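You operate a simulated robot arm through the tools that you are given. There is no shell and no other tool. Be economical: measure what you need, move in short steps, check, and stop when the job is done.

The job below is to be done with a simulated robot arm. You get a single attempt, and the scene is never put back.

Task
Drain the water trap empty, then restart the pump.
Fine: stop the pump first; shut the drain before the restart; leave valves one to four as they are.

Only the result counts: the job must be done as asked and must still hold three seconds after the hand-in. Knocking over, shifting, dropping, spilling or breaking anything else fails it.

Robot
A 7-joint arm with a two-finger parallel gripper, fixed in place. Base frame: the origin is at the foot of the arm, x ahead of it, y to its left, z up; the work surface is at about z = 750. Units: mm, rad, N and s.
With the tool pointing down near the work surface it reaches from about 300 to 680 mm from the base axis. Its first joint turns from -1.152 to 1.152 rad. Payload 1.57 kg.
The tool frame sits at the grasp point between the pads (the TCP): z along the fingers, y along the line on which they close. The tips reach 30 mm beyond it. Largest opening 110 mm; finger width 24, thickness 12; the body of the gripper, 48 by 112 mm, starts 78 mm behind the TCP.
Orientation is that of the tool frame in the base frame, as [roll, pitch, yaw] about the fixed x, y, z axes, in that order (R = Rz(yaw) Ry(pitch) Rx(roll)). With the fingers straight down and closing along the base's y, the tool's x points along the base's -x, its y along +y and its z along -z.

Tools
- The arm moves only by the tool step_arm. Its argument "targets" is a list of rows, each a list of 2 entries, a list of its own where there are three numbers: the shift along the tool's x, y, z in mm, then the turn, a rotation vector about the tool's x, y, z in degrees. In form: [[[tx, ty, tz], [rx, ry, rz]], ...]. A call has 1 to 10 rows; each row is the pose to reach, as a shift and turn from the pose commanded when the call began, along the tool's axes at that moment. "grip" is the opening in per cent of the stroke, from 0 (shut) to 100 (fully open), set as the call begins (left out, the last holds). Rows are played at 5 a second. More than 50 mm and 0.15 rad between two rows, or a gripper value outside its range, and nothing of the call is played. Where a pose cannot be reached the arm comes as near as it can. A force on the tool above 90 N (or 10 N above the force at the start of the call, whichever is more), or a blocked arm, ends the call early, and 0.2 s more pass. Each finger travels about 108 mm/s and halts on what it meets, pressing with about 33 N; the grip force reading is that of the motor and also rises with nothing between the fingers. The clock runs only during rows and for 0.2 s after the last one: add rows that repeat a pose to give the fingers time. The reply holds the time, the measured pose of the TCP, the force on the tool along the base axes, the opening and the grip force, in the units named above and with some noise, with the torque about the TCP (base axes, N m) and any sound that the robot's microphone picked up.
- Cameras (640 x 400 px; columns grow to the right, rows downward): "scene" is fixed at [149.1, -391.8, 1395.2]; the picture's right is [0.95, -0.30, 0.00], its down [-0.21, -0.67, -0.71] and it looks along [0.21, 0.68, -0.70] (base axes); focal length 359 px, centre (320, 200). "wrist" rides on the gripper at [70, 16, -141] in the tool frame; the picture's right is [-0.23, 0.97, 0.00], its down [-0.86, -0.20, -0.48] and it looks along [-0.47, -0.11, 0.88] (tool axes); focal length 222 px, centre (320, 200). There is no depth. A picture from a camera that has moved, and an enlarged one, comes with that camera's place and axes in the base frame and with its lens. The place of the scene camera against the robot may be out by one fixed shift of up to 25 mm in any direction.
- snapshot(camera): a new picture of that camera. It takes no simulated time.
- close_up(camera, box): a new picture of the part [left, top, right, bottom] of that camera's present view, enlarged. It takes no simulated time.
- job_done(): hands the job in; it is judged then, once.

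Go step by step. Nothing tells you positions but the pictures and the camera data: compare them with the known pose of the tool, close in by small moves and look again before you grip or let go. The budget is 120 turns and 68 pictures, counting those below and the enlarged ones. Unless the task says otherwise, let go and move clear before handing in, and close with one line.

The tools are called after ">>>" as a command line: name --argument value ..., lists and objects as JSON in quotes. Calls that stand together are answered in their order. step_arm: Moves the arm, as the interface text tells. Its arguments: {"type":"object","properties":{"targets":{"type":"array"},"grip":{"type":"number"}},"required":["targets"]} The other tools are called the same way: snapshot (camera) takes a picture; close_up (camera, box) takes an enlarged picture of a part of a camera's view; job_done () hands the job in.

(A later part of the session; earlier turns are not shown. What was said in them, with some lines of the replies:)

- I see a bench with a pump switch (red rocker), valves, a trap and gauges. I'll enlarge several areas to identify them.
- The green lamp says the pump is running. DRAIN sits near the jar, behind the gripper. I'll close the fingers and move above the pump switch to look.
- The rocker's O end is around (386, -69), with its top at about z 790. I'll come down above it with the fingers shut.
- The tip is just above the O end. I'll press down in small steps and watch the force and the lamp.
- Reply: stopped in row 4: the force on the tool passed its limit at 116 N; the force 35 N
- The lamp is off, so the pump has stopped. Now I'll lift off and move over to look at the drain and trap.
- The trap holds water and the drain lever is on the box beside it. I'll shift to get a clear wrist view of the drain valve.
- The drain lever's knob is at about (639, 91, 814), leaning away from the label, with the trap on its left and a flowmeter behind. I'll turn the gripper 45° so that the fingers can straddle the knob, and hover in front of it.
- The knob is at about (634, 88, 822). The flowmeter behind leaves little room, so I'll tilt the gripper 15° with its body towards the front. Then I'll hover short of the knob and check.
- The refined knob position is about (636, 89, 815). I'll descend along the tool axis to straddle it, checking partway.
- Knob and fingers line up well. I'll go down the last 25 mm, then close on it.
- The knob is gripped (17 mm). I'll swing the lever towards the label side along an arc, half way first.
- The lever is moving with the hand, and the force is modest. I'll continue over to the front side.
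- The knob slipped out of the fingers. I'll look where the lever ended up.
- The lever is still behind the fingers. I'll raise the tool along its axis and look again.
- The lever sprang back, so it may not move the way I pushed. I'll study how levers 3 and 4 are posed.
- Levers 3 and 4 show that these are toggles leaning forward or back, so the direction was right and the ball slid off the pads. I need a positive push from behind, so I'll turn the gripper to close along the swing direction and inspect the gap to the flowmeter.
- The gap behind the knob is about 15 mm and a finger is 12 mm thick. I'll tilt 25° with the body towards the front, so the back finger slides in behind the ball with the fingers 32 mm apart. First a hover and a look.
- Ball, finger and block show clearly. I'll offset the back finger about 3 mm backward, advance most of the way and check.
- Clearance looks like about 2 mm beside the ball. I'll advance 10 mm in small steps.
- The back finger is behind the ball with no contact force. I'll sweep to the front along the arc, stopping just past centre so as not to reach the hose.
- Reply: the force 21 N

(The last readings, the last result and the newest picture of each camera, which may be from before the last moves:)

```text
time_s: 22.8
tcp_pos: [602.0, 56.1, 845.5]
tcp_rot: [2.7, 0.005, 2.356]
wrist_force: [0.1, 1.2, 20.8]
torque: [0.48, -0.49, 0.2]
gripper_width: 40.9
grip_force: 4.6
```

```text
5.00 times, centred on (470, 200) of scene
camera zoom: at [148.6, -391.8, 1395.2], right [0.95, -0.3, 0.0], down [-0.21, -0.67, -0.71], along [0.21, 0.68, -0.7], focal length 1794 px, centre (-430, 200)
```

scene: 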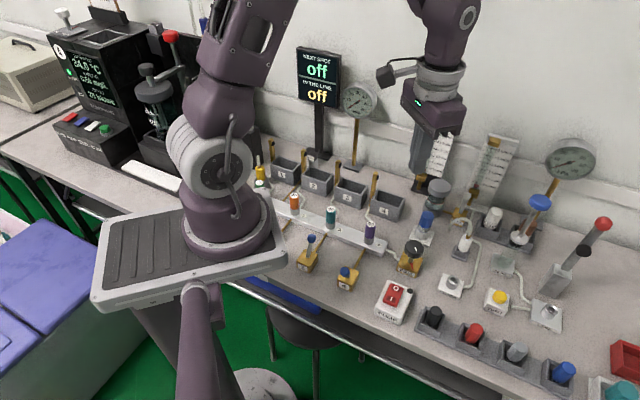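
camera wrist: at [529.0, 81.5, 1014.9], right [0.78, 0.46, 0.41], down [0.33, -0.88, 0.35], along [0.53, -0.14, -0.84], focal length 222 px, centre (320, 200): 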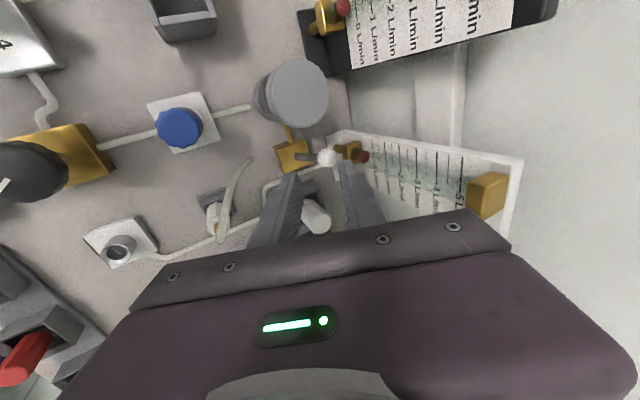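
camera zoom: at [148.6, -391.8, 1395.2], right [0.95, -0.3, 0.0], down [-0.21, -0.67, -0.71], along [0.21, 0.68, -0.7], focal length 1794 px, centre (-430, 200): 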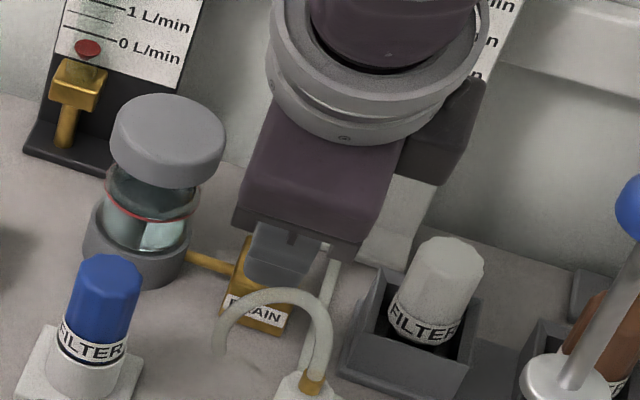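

The finger slid over the ball and gave way, since the finger motor yields at about 33 N. Lever stiffness is beyond friction and finger force, so I'll use the back finger at its full-open stop, with the tool vertical. First lift, straighten and open.

>>> step_arm --targets '[[[0, 12, -26], [0, 0, 0]], [[0, 21, -45], [6, 0, 0]], [[0, 30, -60], [12, 0, 0]], [[0, 34.4, -66.7], [18.5, 0, 0]], [[0, 34.4, -66.7], [25, 0, 0]], [[0, 34.4, -66.7], [25, 0, 0]]]'

>>> step_arm --targets '[[[0, 0, 0], [0, 0, 0]], [[0, 0, 0], [0, 0, 0]], [[0, 0, 0], [0, 0, 0]]]' --grip 100

>>> snapshot --camera "wrist"

>>> close_up --camera "wrist" --box '[320, 90, 460, 190]'

```text
time_s: 24.2
tcp_pos: [604.4, 58.5, 920.3]
tcp_rot: [-3.141, 0.002, 2.358]
wrist_force: [-0.9, -0.2, 0.3]
torque: [0.0, -0.02, 0.02]
gripper_width: 31.7
grip_force: 0.0
```

```text
time_s: 25.0
tcp_pos: [603.1, 57.5, 921.0]
tcp_rot: [3.14, 0.003, 2.356]
wrist_force: [-0.8, -0.3, 0.0]
torque: [0.0, 0.0, 0.01]
gripper_width: 109.9
grip_force: 0.1
```

```text
21 pictures are left
camera wrist: at [565.4, 119.3, 1060.7], right [0.85, 0.53, 0.0], down [0.46, -0.75, 0.48], along [0.26, -0.41, -0.88], focal length 222 px, centre (320, 200)
```

wrist: 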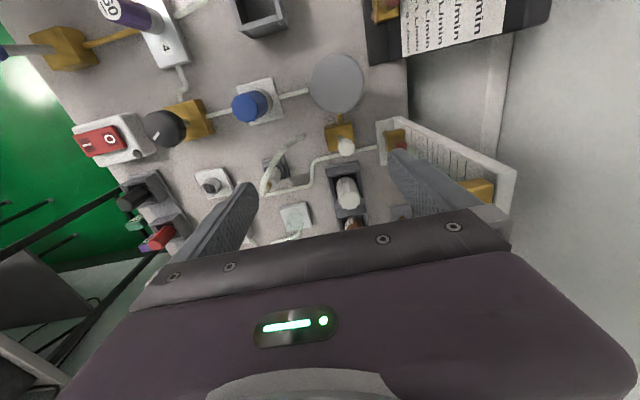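

```text
4.00 times, centred on (390, 140) of wrist
camera zoom: at [565.4, 119.3, 1060.7], right [0.85, 0.53, 0.0], down [0.46, -0.75, 0.48], along [0.26, -0.41, -0.88], focal length 888 px, centre (40, 440)
```

zoom: 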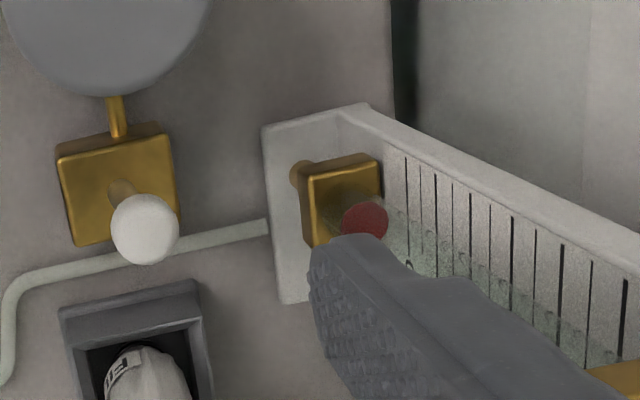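

The lever did move: it now stands nearly upright and stays there. There is room behind it now, so I'll bring the fully opened back finger down behind the ball and push it forward.

>>> step_arm --targets '[[[0, -9, 10], [0, 0, 0]], [[0, -9, 35], [0, 0, 0]], [[0, -9, 60], [0, 0, 0]], [[0, -9, 78], [0, 0, 0]], [[0, -9, 78], [0, 0, 0]]]'

>>> snapshot --camera "wrist"

>>> close_up --camera "scene" --box '[410, 160, 510, 260]'

```text
time_s: 26.2
tcp_pos: [598.3, 50.1, 840.9]
tcp_rot: [3.14, 0.003, 2.355]
wrist_force: [0.7, -0.1, -0.8]
torque: [0.01, -0.02, -0.01]
gripper_width: 110.2
grip_force: 0.1
```

```text
19 pictures are left
camera wrist: at [560.6, 111.2, 981.6], right [0.85, 0.53, 0.0], down [0.46, -0.75, 0.48], along [0.26, -0.41, -0.88], focal length 222 px, centre (320, 200)
```

wrist: 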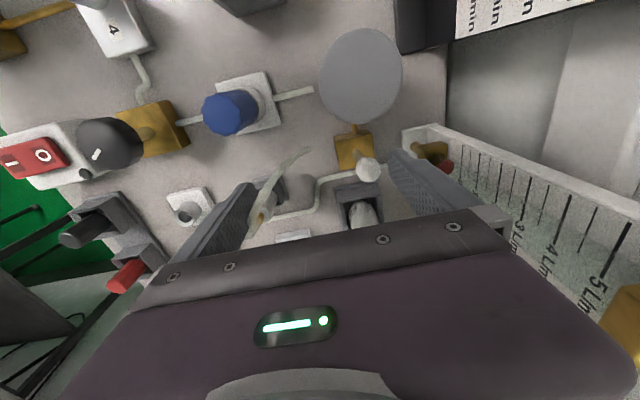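

```text
4.00 times, centred on (460, 210) of scene
camera zoom: at [149.1, -391.8, 1395.2], right [0.95, -0.3, 0.0], down [-0.21, -0.67, -0.71], along [0.21, 0.68, -0.7], focal length 1436 px, centre (-240, 160)
```

zoom: 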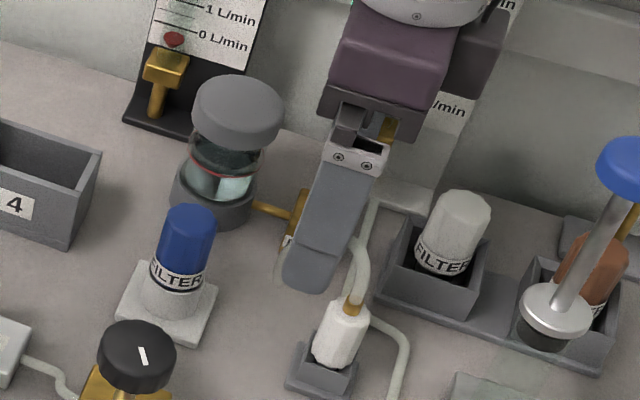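

The back finger is behind the ball and the front finger is clear of the hose. I'll sweep forward.

>>> step_arm --targets '[[[0, -5, 0], [0, 0, 0]], [[0, -10, 0], [0, 0, 0]], [[0, -15, 0], [0, 0, 0]], [[0, -20, 0], [0, 0, 0]], [[0, -25, 0], [0, 0, 0]], [[0, -30, 0], [0, 0, 0]], [[0, -35, 0], [0, 0, 0]]]'

>>> snapshot --camera "wrist"

>>> close_up --camera "scene" --box '[410, 160, 510, 260]'

```text
time_s: 27.8
tcp_pos: [575.4, 27.7, 841.2]
tcp_rot: [3.133, 0.003, 2.355]
wrist_force: [11.9, 10.8, -6.3]
torque: [-0.05, -0.12, -0.03]
gripper_width: 110.1
grip_force: 0.1
```

```text
17 pictures are left
camera wrist: at [536.3, 88.9, 981.9], right [0.85, 0.53, 0.01], down [0.46, -0.75, 0.48], along [0.26, -0.4, -0.88], focal length 222 px, centre (320, 200)
```

wrist: 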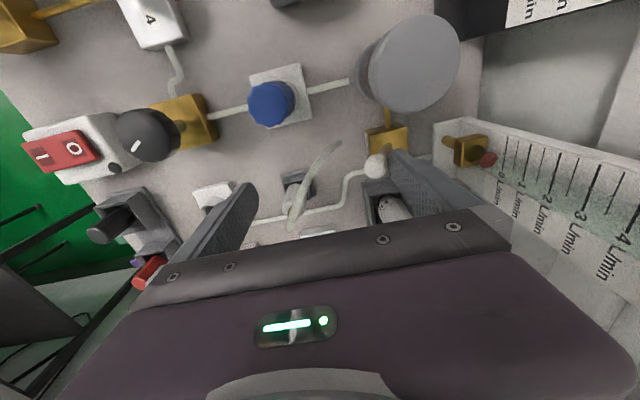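

```text
4.00 times, centred on (460, 210) of scene
camera zoom: at [149.4, -391.5, 1395.2], right [0.95, -0.3, 0.0], down [-0.21, -0.67, -0.71], along [0.21, 0.68, -0.7], focal length 1436 px, centre (-240, 160)
```

zoom: 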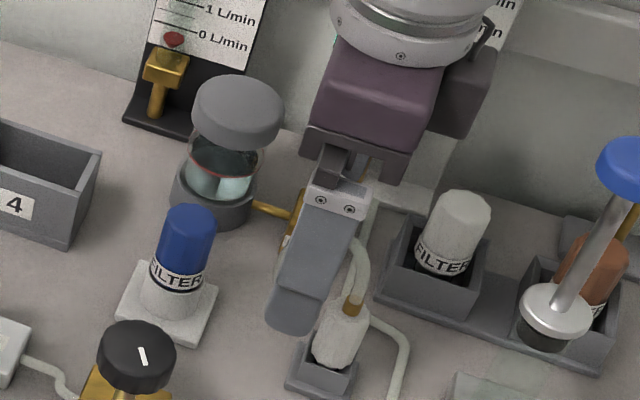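

The ball is pushed well forward now (about 16 N). I'll go a bit further to its stop, then watch the water level.

>>> step_arm --targets '[[[0, -3, 0], [0, 0, 0]], [[0, -6, 0], [0, 0, 0]], [[0, -9, 0], [0, 0, 0]], [[0, -9, 0], [0, 0, 0]]]'

>>> close_up --camera "scene" --box '[410, 160, 510, 260]'

```text
time_s: 28.8
tcp_pos: [573.3, 26.1, 842.4]
tcp_rot: [3.12, 0.012, 2.361]
wrist_force: [50.6, 51.6, -22.5]
torque: [0.59, -0.47, 0.04]
gripper_width: 110.3
grip_force: 0.1
```

```text
4.00 times, centred on (460, 210) of scene
camera zoom: at [150.6, -390.6, 1395.4], right [0.95, -0.3, 0.0], down [-0.21, -0.67, -0.71], along [0.21, 0.68, -0.7], focal length 1436 px, centre (-240, 160)
```

zoom: 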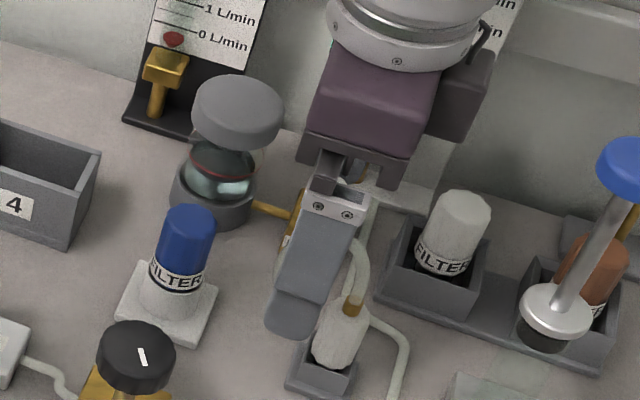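

The lever is at its stop and the level seems to be dropping. I'll relieve the push and wait.

>>> step_arm --targets '[[[0, 9, 0], [0, 0, 0]], [[0, 12, 0], [0, 0, 0]], [[0, 12, 0], [0, 0, 0]], [[0, 12, 0], [0, 0, 0]], [[0, 12, 0], [0, 0, 0]], [[0, 12, 0], [0, 0, 0]], [[0, 12, 0], [0, 0, 0]], [[0, 12, 0], [0, 0, 0]], [[0, 12, 0], [0, 0, 0]], [[0, 12, 0], [0, 0, 0]]]'

>>> close_up --camera "scene" --box '[430, 175, 480, 225]'

```text
time_s: 31.0
tcp_pos: [575.9, 27.7, 840.5]
tcp_rot: [3.14, 0.003, 2.357]
wrist_force: [15.0, 6.4, 1.1]
torque: [0.19, -0.44, -0.36]
gripper_width: 109.9
grip_force: 0.1
```

```text
8.00 times, centred on (455, 200) of scene
camera zoom: at [149.3, -391.7, 1395.2], right [0.95, -0.3, 0.0], down [-0.21, -0.67, -0.71], along [0.21, 0.68, -0.7], focal length 2871 px, centre (-760, 200)
```

zoom: 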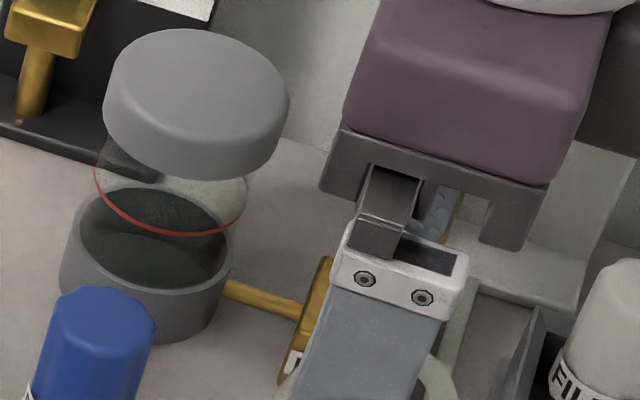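

The trap looks empty. I'll hold open a little longer and verify with another look.

>>> step_arm --targets '[[[0, 0, 0], [0, 0, 0]], [[0, 0, 0], [0, 0, 0]], [[0, 0, 0], [0, 0, 0]], [[0, 0, 0], [0, 0, 0]], [[0, 0, 0], [0, 0, 0]], [[0, 0, 0], [0, 0, 0]], [[0, 0, 0], [0, 0, 0]], [[0, 0, 0], [0, 0, 0]], [[0, 0, 0], [0, 0, 0]], [[0, 0, 0], [0, 0, 0]]]'

>>> close_up --camera "scene" --box '[430, 175, 480, 225]'

>>> close_up --camera "wrist" --box '[320, 80, 480, 200]'

```text
time_s: 33.2
tcp_pos: [576.4, 27.6, 840.0]
tcp_rot: [3.14, 0.002, 2.354]
wrist_force: [7.7, 5.1, -3.3]
torque: [0.01, -0.14, -0.14]
gripper_width: 110.0
grip_force: 0.1
```

```text
8.00 times, centred on (455, 200) of scene
camera zoom: at [149.3, -391.7, 1395.2], right [0.95, -0.3, 0.0], down [-0.21, -0.67, -0.71], along [0.21, 0.68, -0.7], focal length 2871 px, centre (-760, 200)
```

zoom: 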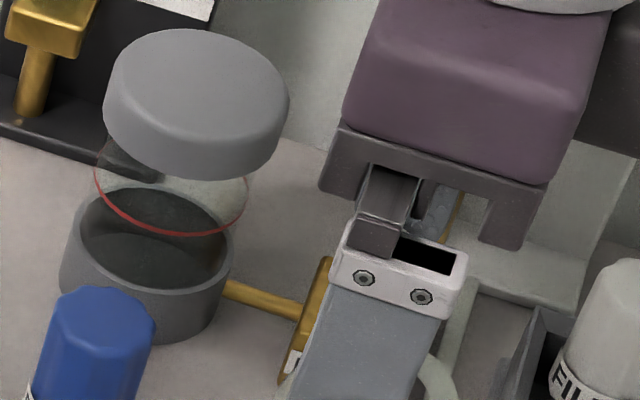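

```text
3.33 times, centred on (400, 140) of wrist
camera zoom: at [537.4, 89.3, 981.7], right [0.85, 0.53, 0.0], down [0.46, -0.75, 0.48], along [0.26, -0.41, -0.88], focal length 740 px, centre (53, 400)
```

zoom: 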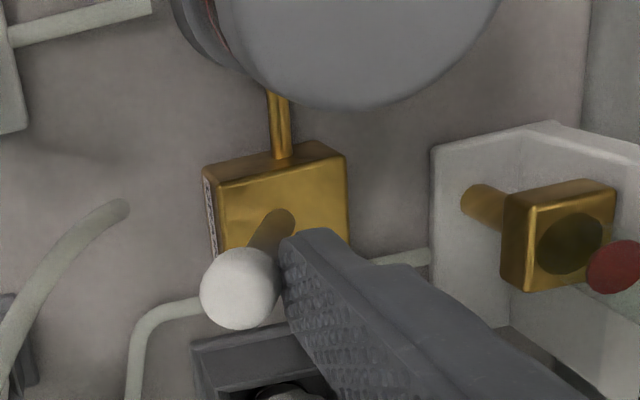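

The trap is confirmed empty. Now I'll draw the finger back and see whether the lever follows.

>>> step_arm --targets '[[[0, 5, 0], [0, 0, 0]], [[0, 11, 0], [0, 0, 0]], [[0, 17, 0], [0, 0, 0]], [[0, 23, 0], [0, 0, 0]], [[0, 30, 0], [0, 0, 0]], [[0, 30, -30], [0, 0, 0]], [[0, 30, -70], [0, 0, 0]], [[0, 30, -80], [0, 0, 0]], [[0, 30, -80], [0, 0, 0]]]'

>>> close_up --camera "wrist" --box '[290, 80, 450, 180]'

```text
time_s: 35.2
tcp_pos: [596.1, 50.0, 921.5]
tcp_rot: [3.139, 0.003, 2.357]
wrist_force: [0.0, -0.7, -0.3]
torque: [0.01, 0.02, -0.01]
gripper_width: 110.2
grip_force: 0.0
```

```text
4.00 times, centred on (370, 130) of wrist
camera zoom: at [558.2, 111.2, 1061.8], right [0.85, 0.53, 0.0], down [0.46, -0.75, 0.48], along [0.26, -0.41, -0.88], focal length 888 px, centre (120, 480)
```

zoom: 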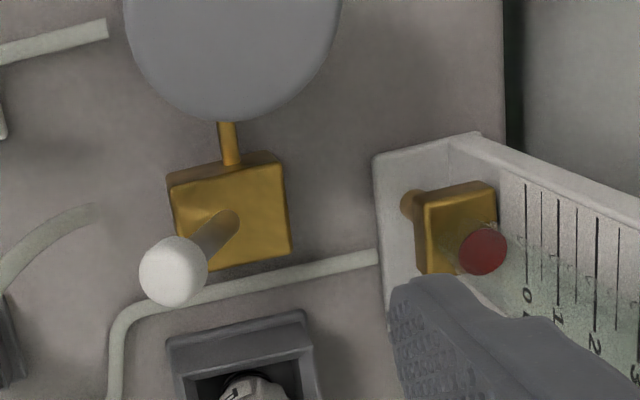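

The lever stays open by itself, so I must push it back. I'll turn the gripper 90° back with fingers shut and position in front of the ball.

>>> step_arm --targets '[[[0, 0, 0], [0, 0, -8]], [[0, 0, 0], [0, 0, -16]], [[0, 0, 0], [0, 0, -24]], [[0, 0, 0], [0, 0, -32]], [[0, 0, 0], [0, 0, -40]], [[0, 0, 0], [0, 0, -48]], [[0, 0, 0], [0, 0, -56]], [[0, 0, 0], [0, 0, -64]], [[0, 0, 0], [0, 0, -72]], [[0, 0, 0], [0, 0, -80]]]' --grip 0

>>> step_arm --targets '[[[0, 0, 0], [0, 0, -5]], [[0, 0, 0], [0, 0, -10]], [[0, 0, 0], [0, 0, -10]]]'

```text
time_s: 37.4
tcp_pos: [596.6, 50.4, 920.3]
tcp_rot: [-3.139, 0.002, -2.53]
wrist_force: [-0.2, -0.6, -0.1]
torque: [-0.05, -0.02, 0.02]
gripper_width: 0.4
grip_force: 21.7
```

```text
time_s: 38.2
tcp_pos: [596.2, 50.5, 920.7]
tcp_rot: [-3.14, 0.002, -2.352]
wrist_force: [-0.2, 0.1, 0.0]
torque: [0.0, 0.02, 0.0]
gripper_width: 0.1
grip_force: 21.0
```

Now I'll descend in front of the ball, with the tips staying above hose height.

>>> step_arm --targets '[[[8, 0, 10], [0, 0, 0]], [[8, 0, 40], [0, 0, 0]], [[8, 0, 65], [0, 0, 0]], [[8, 0, 77], [0, 0, 0]], [[8, 0, 77], [0, 0, 0]]]'

>>> close_up --camera "scene" --box '[420, 160, 520, 240]'

```text
time_s: 39.4
tcp_pos: [590.8, 44.4, 843.8]
tcp_rot: [-3.139, 0.002, -2.357]
wrist_force: [0.9, 0.4, 0.0]
torque: [-0.01, 0.0, 0.04]
gripper_width: 0.3
grip_force: 21.2
```

```text
5.00 times, centred on (470, 200) of scene
camera zoom: at [149.1, -391.8, 1395.2], right [0.95, -0.3, 0.0], down [-0.21, -0.67, -0.71], along [0.21, 0.68, -0.7], focal length 1794 px, centre (-430, 200)
```

zoom: 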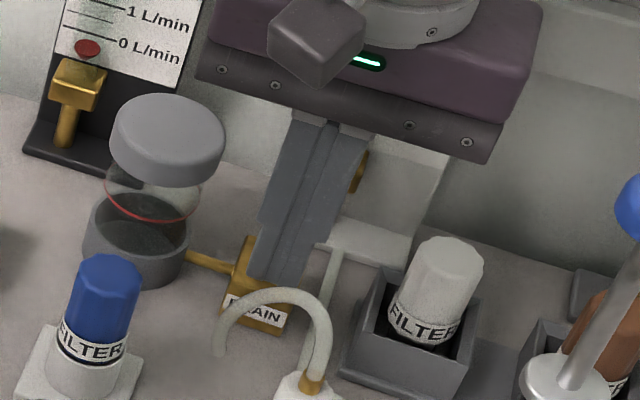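

No contact yet. Now I'll push the lever back to its original position.

>>> step_arm --targets '[[[-6, 0, 0], [0, 0, 0]], [[-12, 0, 0], [0, 0, 0]], [[-18, 0, 0], [0, 0, 0]], [[-24, 0, 0], [0, 0, 0]], [[-30, 0, 0], [0, 0, 0]], [[-35, 0, 0], [0, 0, 0]], [[-39, 0, 0], [0, 0, 0]], [[-43, 0, 0], [0, 0, 0]]]'

```text
time_s: 41.2
tcp_pos: [622.9, 74.4, 845.1]
tcp_rot: [-3.141, 0.002, -2.355]
wrist_force: [-0.1, -0.2, 0.8]
torque: [-0.01, -0.04, 0.01]
gripper_width: 0.0
grip_force: 21.6
```

There's no residual force at the end. I'll back off, lift and look at the lever.

>>> step_arm --targets '[[[10, 0, -10], [0, 0, 0]], [[15, 0, -50], [0, 0, 0]], [[20, 0, -80], [0, 0, 0]], [[20, 0, -80], [0, 0, 0]]]'

>>> close_up --camera "scene" --box '[420, 160, 520, 240]'

>>> close_up --camera "wrist" --box '[260, 110, 420, 210]'

```text
time_s: 42.2
tcp_pos: [607.7, 59.6, 925.6]
tcp_rot: [-3.141, 0.001, -2.356]
wrist_force: [-0.7, -0.4, 0.9]
torque: [0.01, 0.03, -0.01]
gripper_width: 0.2
grip_force: 21.4
```

```text
5.00 times, centred on (470, 200) of scene
camera zoom: at [149.0, -391.8, 1395.2], right [0.95, -0.3, 0.0], down [-0.21, -0.67, -0.71], along [0.21, 0.68, -0.7], focal length 1794 px, centre (-430, 200)
```

zoom: 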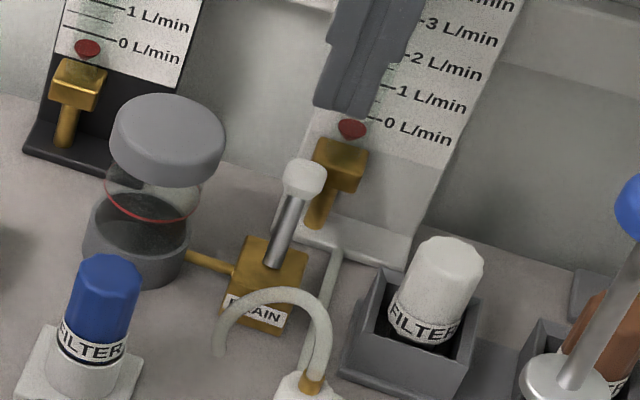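

```text
4.00 times, centred on (340, 160) of wrist
camera zoom: at [546.9, 22.2, 1065.3], right [-0.53, 0.85, 0.0], down [0.74, 0.46, 0.48], along [0.41, 0.25, -0.88], focal length 888 px, centre (240, 360)
```

zoom: 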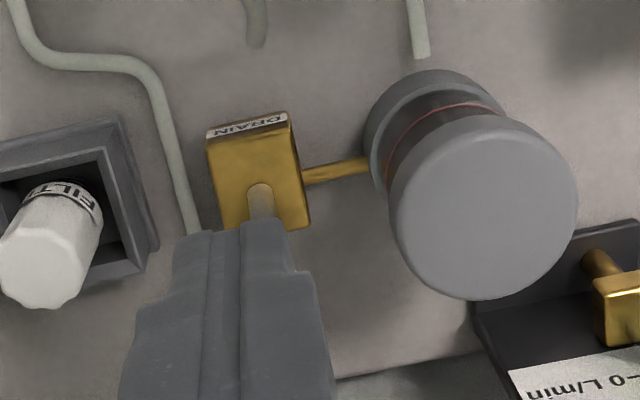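

The lever is back exactly as at the start, so the drain is shut and the trap empty. Next I'll move over the I end of the pump rocker, near (363, -91).

>>> step_arm --targets '[[[0, 0, -10], [0, 0, 0]], [[40, 9.5, -10], [0, 0, 0]], [[80, 19, -10], [0, 0, 0]], [[120, 28.5, -10], [0, 0, 0]], [[160, 38, -10], [0, 0, 0]], [[200, 47.6, -10], [0, 0, 0]], [[240, 57, -10], [0, 0, 0]], [[279.5, 66.5, 10], [0, 0, 0]], [[279.5, 66.5, 50], [0, 0, 0]], [[279.5, 66.5, 75], [0, 0, 0]]]'

>>> close_up --camera "scene" --box '[350, 230, 450, 330]'

>>> close_up --camera "wrist" --box '[220, 80, 420, 220]'

```text
time_s: 44.4
tcp_pos: [361.5, -90.5, 849.5]
tcp_rot: [-3.14, 0.0, -2.355]
wrist_force: [0.4, -0.7, 0.9]
torque: [0.02, -0.01, 0.0]
gripper_width: 0.1
grip_force: 20.8
```

```text
4.00 times, centred on (400, 280) of scene
camera zoom: at [149.0, -391.8, 1395.2], right [0.95, -0.3, 0.0], down [-0.21, -0.67, -0.71], along [0.21, 0.68, -0.7], focal length 1436 px, centre (0, -120)
```

zoom: 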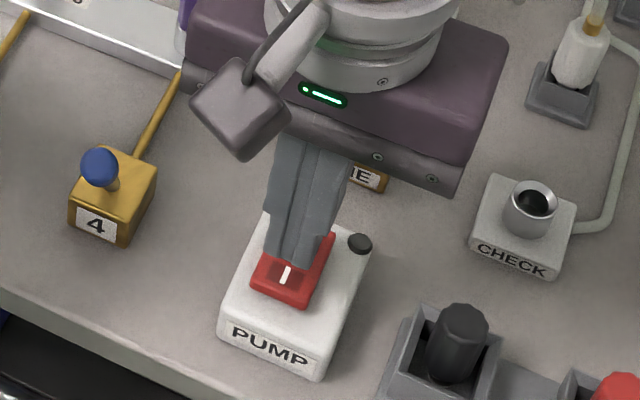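

```text
2.86 times, centred on (320, 150) of wrist
camera zoom: at [301.1, -127.9, 990.1], right [-0.53, 0.85, 0.0], down [0.74, 0.46, 0.48], along [0.41, 0.25, -0.88], focal length 635 px, centre (320, 343)
```

zoom: 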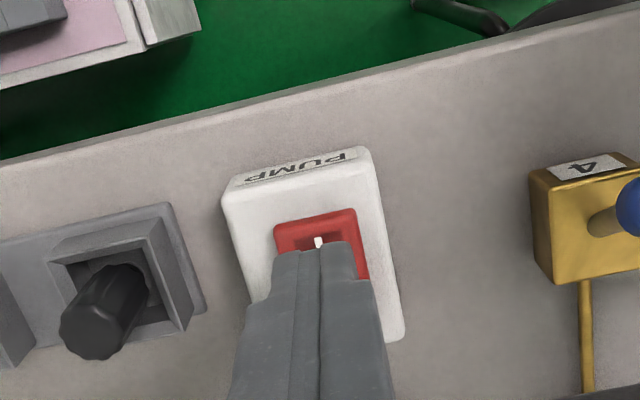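

The I mark is right under the tip. I'll press down gently.

>>> step_arm --targets '[[[2, 0, 12], [0, 0, 0]], [[2, 0, 19], [0, 0, 0]], [[2, 0, 23], [0, 0, 0]], [[2, 0, 26], [0, 0, 0]], [[2, 0, 28], [0, 0, 0]], [[2, 0, 30], [0, 0, 0]]]'

>>> close_up --camera "scene" --box '[350, 230, 450, 330]'

```text
time_s: 45.8
tcp_pos: [361.1, -92.2, 820.8]
tcp_rot: [-3.136, 0.003, -2.355]
wrist_force: [-4.9, 6.5, 75.2]
torque: [0.82, -0.44, -0.02]
gripper_width: 0.2
grip_force: 21.0
```

```text
4.00 times, centred on (400, 280) of scene
camera zoom: at [148.0, -391.5, 1395.4], right [0.95, -0.3, 0.0], down [-0.21, -0.67, -0.71], along [0.21, 0.68, -0.7], focal length 1436 px, centre (0, -120)
```

zoom: 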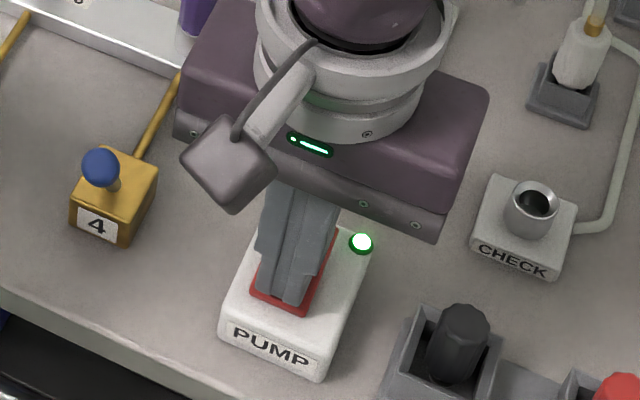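

The pump lamp is green again. I'll lift clear and do a last check of the whole scene.

>>> step_arm --targets '[[[0, 0, -30], [0, 0, 0]], [[0, 0, -75], [0, 0, 0]], [[0, 0, -120], [0, 0, 0]], [[0, 0, -150], [0, 0, 0]], [[0, 0, -150], [0, 0, 0]], [[0, 0, -150], [0, 0, 0]], [[0, 0, -150], [0, 0, 0]]]'

>>> snapshot --camera "scene"

>>> close_up --camera "scene" --box '[360, 160, 520, 320]'

```text
time_s: 47.4
tcp_pos: [361.6, -91.5, 967.9]
tcp_rot: [-3.141, 0.002, -2.357]
wrist_force: [0.9, -0.9, -0.4]
torque: [0.03, 0.01, -0.03]
gripper_width: 0.1
grip_force: 21.5
```

```text
4 pictures are left
```

scene: 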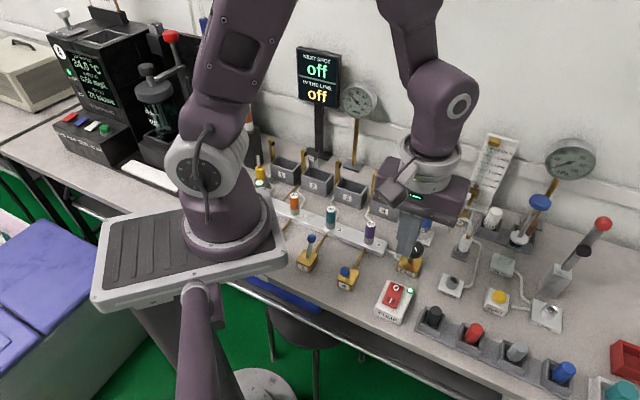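

```text
2.50 times, centred on (440, 240) of scene
camera zoom: at [149.0, -391.8, 1395.2], right [0.95, -0.3, 0.0], down [-0.21, -0.67, -0.71], along [0.21, 0.68, -0.7], focal length 897 px, centre (20, 100)
```

zoom: 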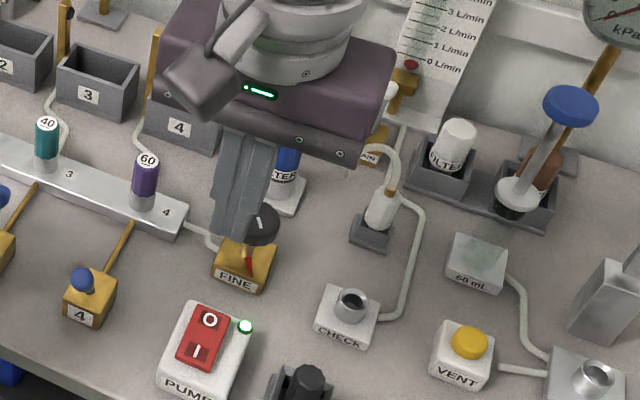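

The pump is running with its lamp green, the drain is shut, the trap is empty and levers 3 and 4 look unchanged. I never went near valves 1 and 2. I'm handing in.

>>> job_done

```text
The job is handed in.
```

I stopped the pump, drained the trap until it was empty, shut the drain and restarted the pump; I didn't touch valves one to four.
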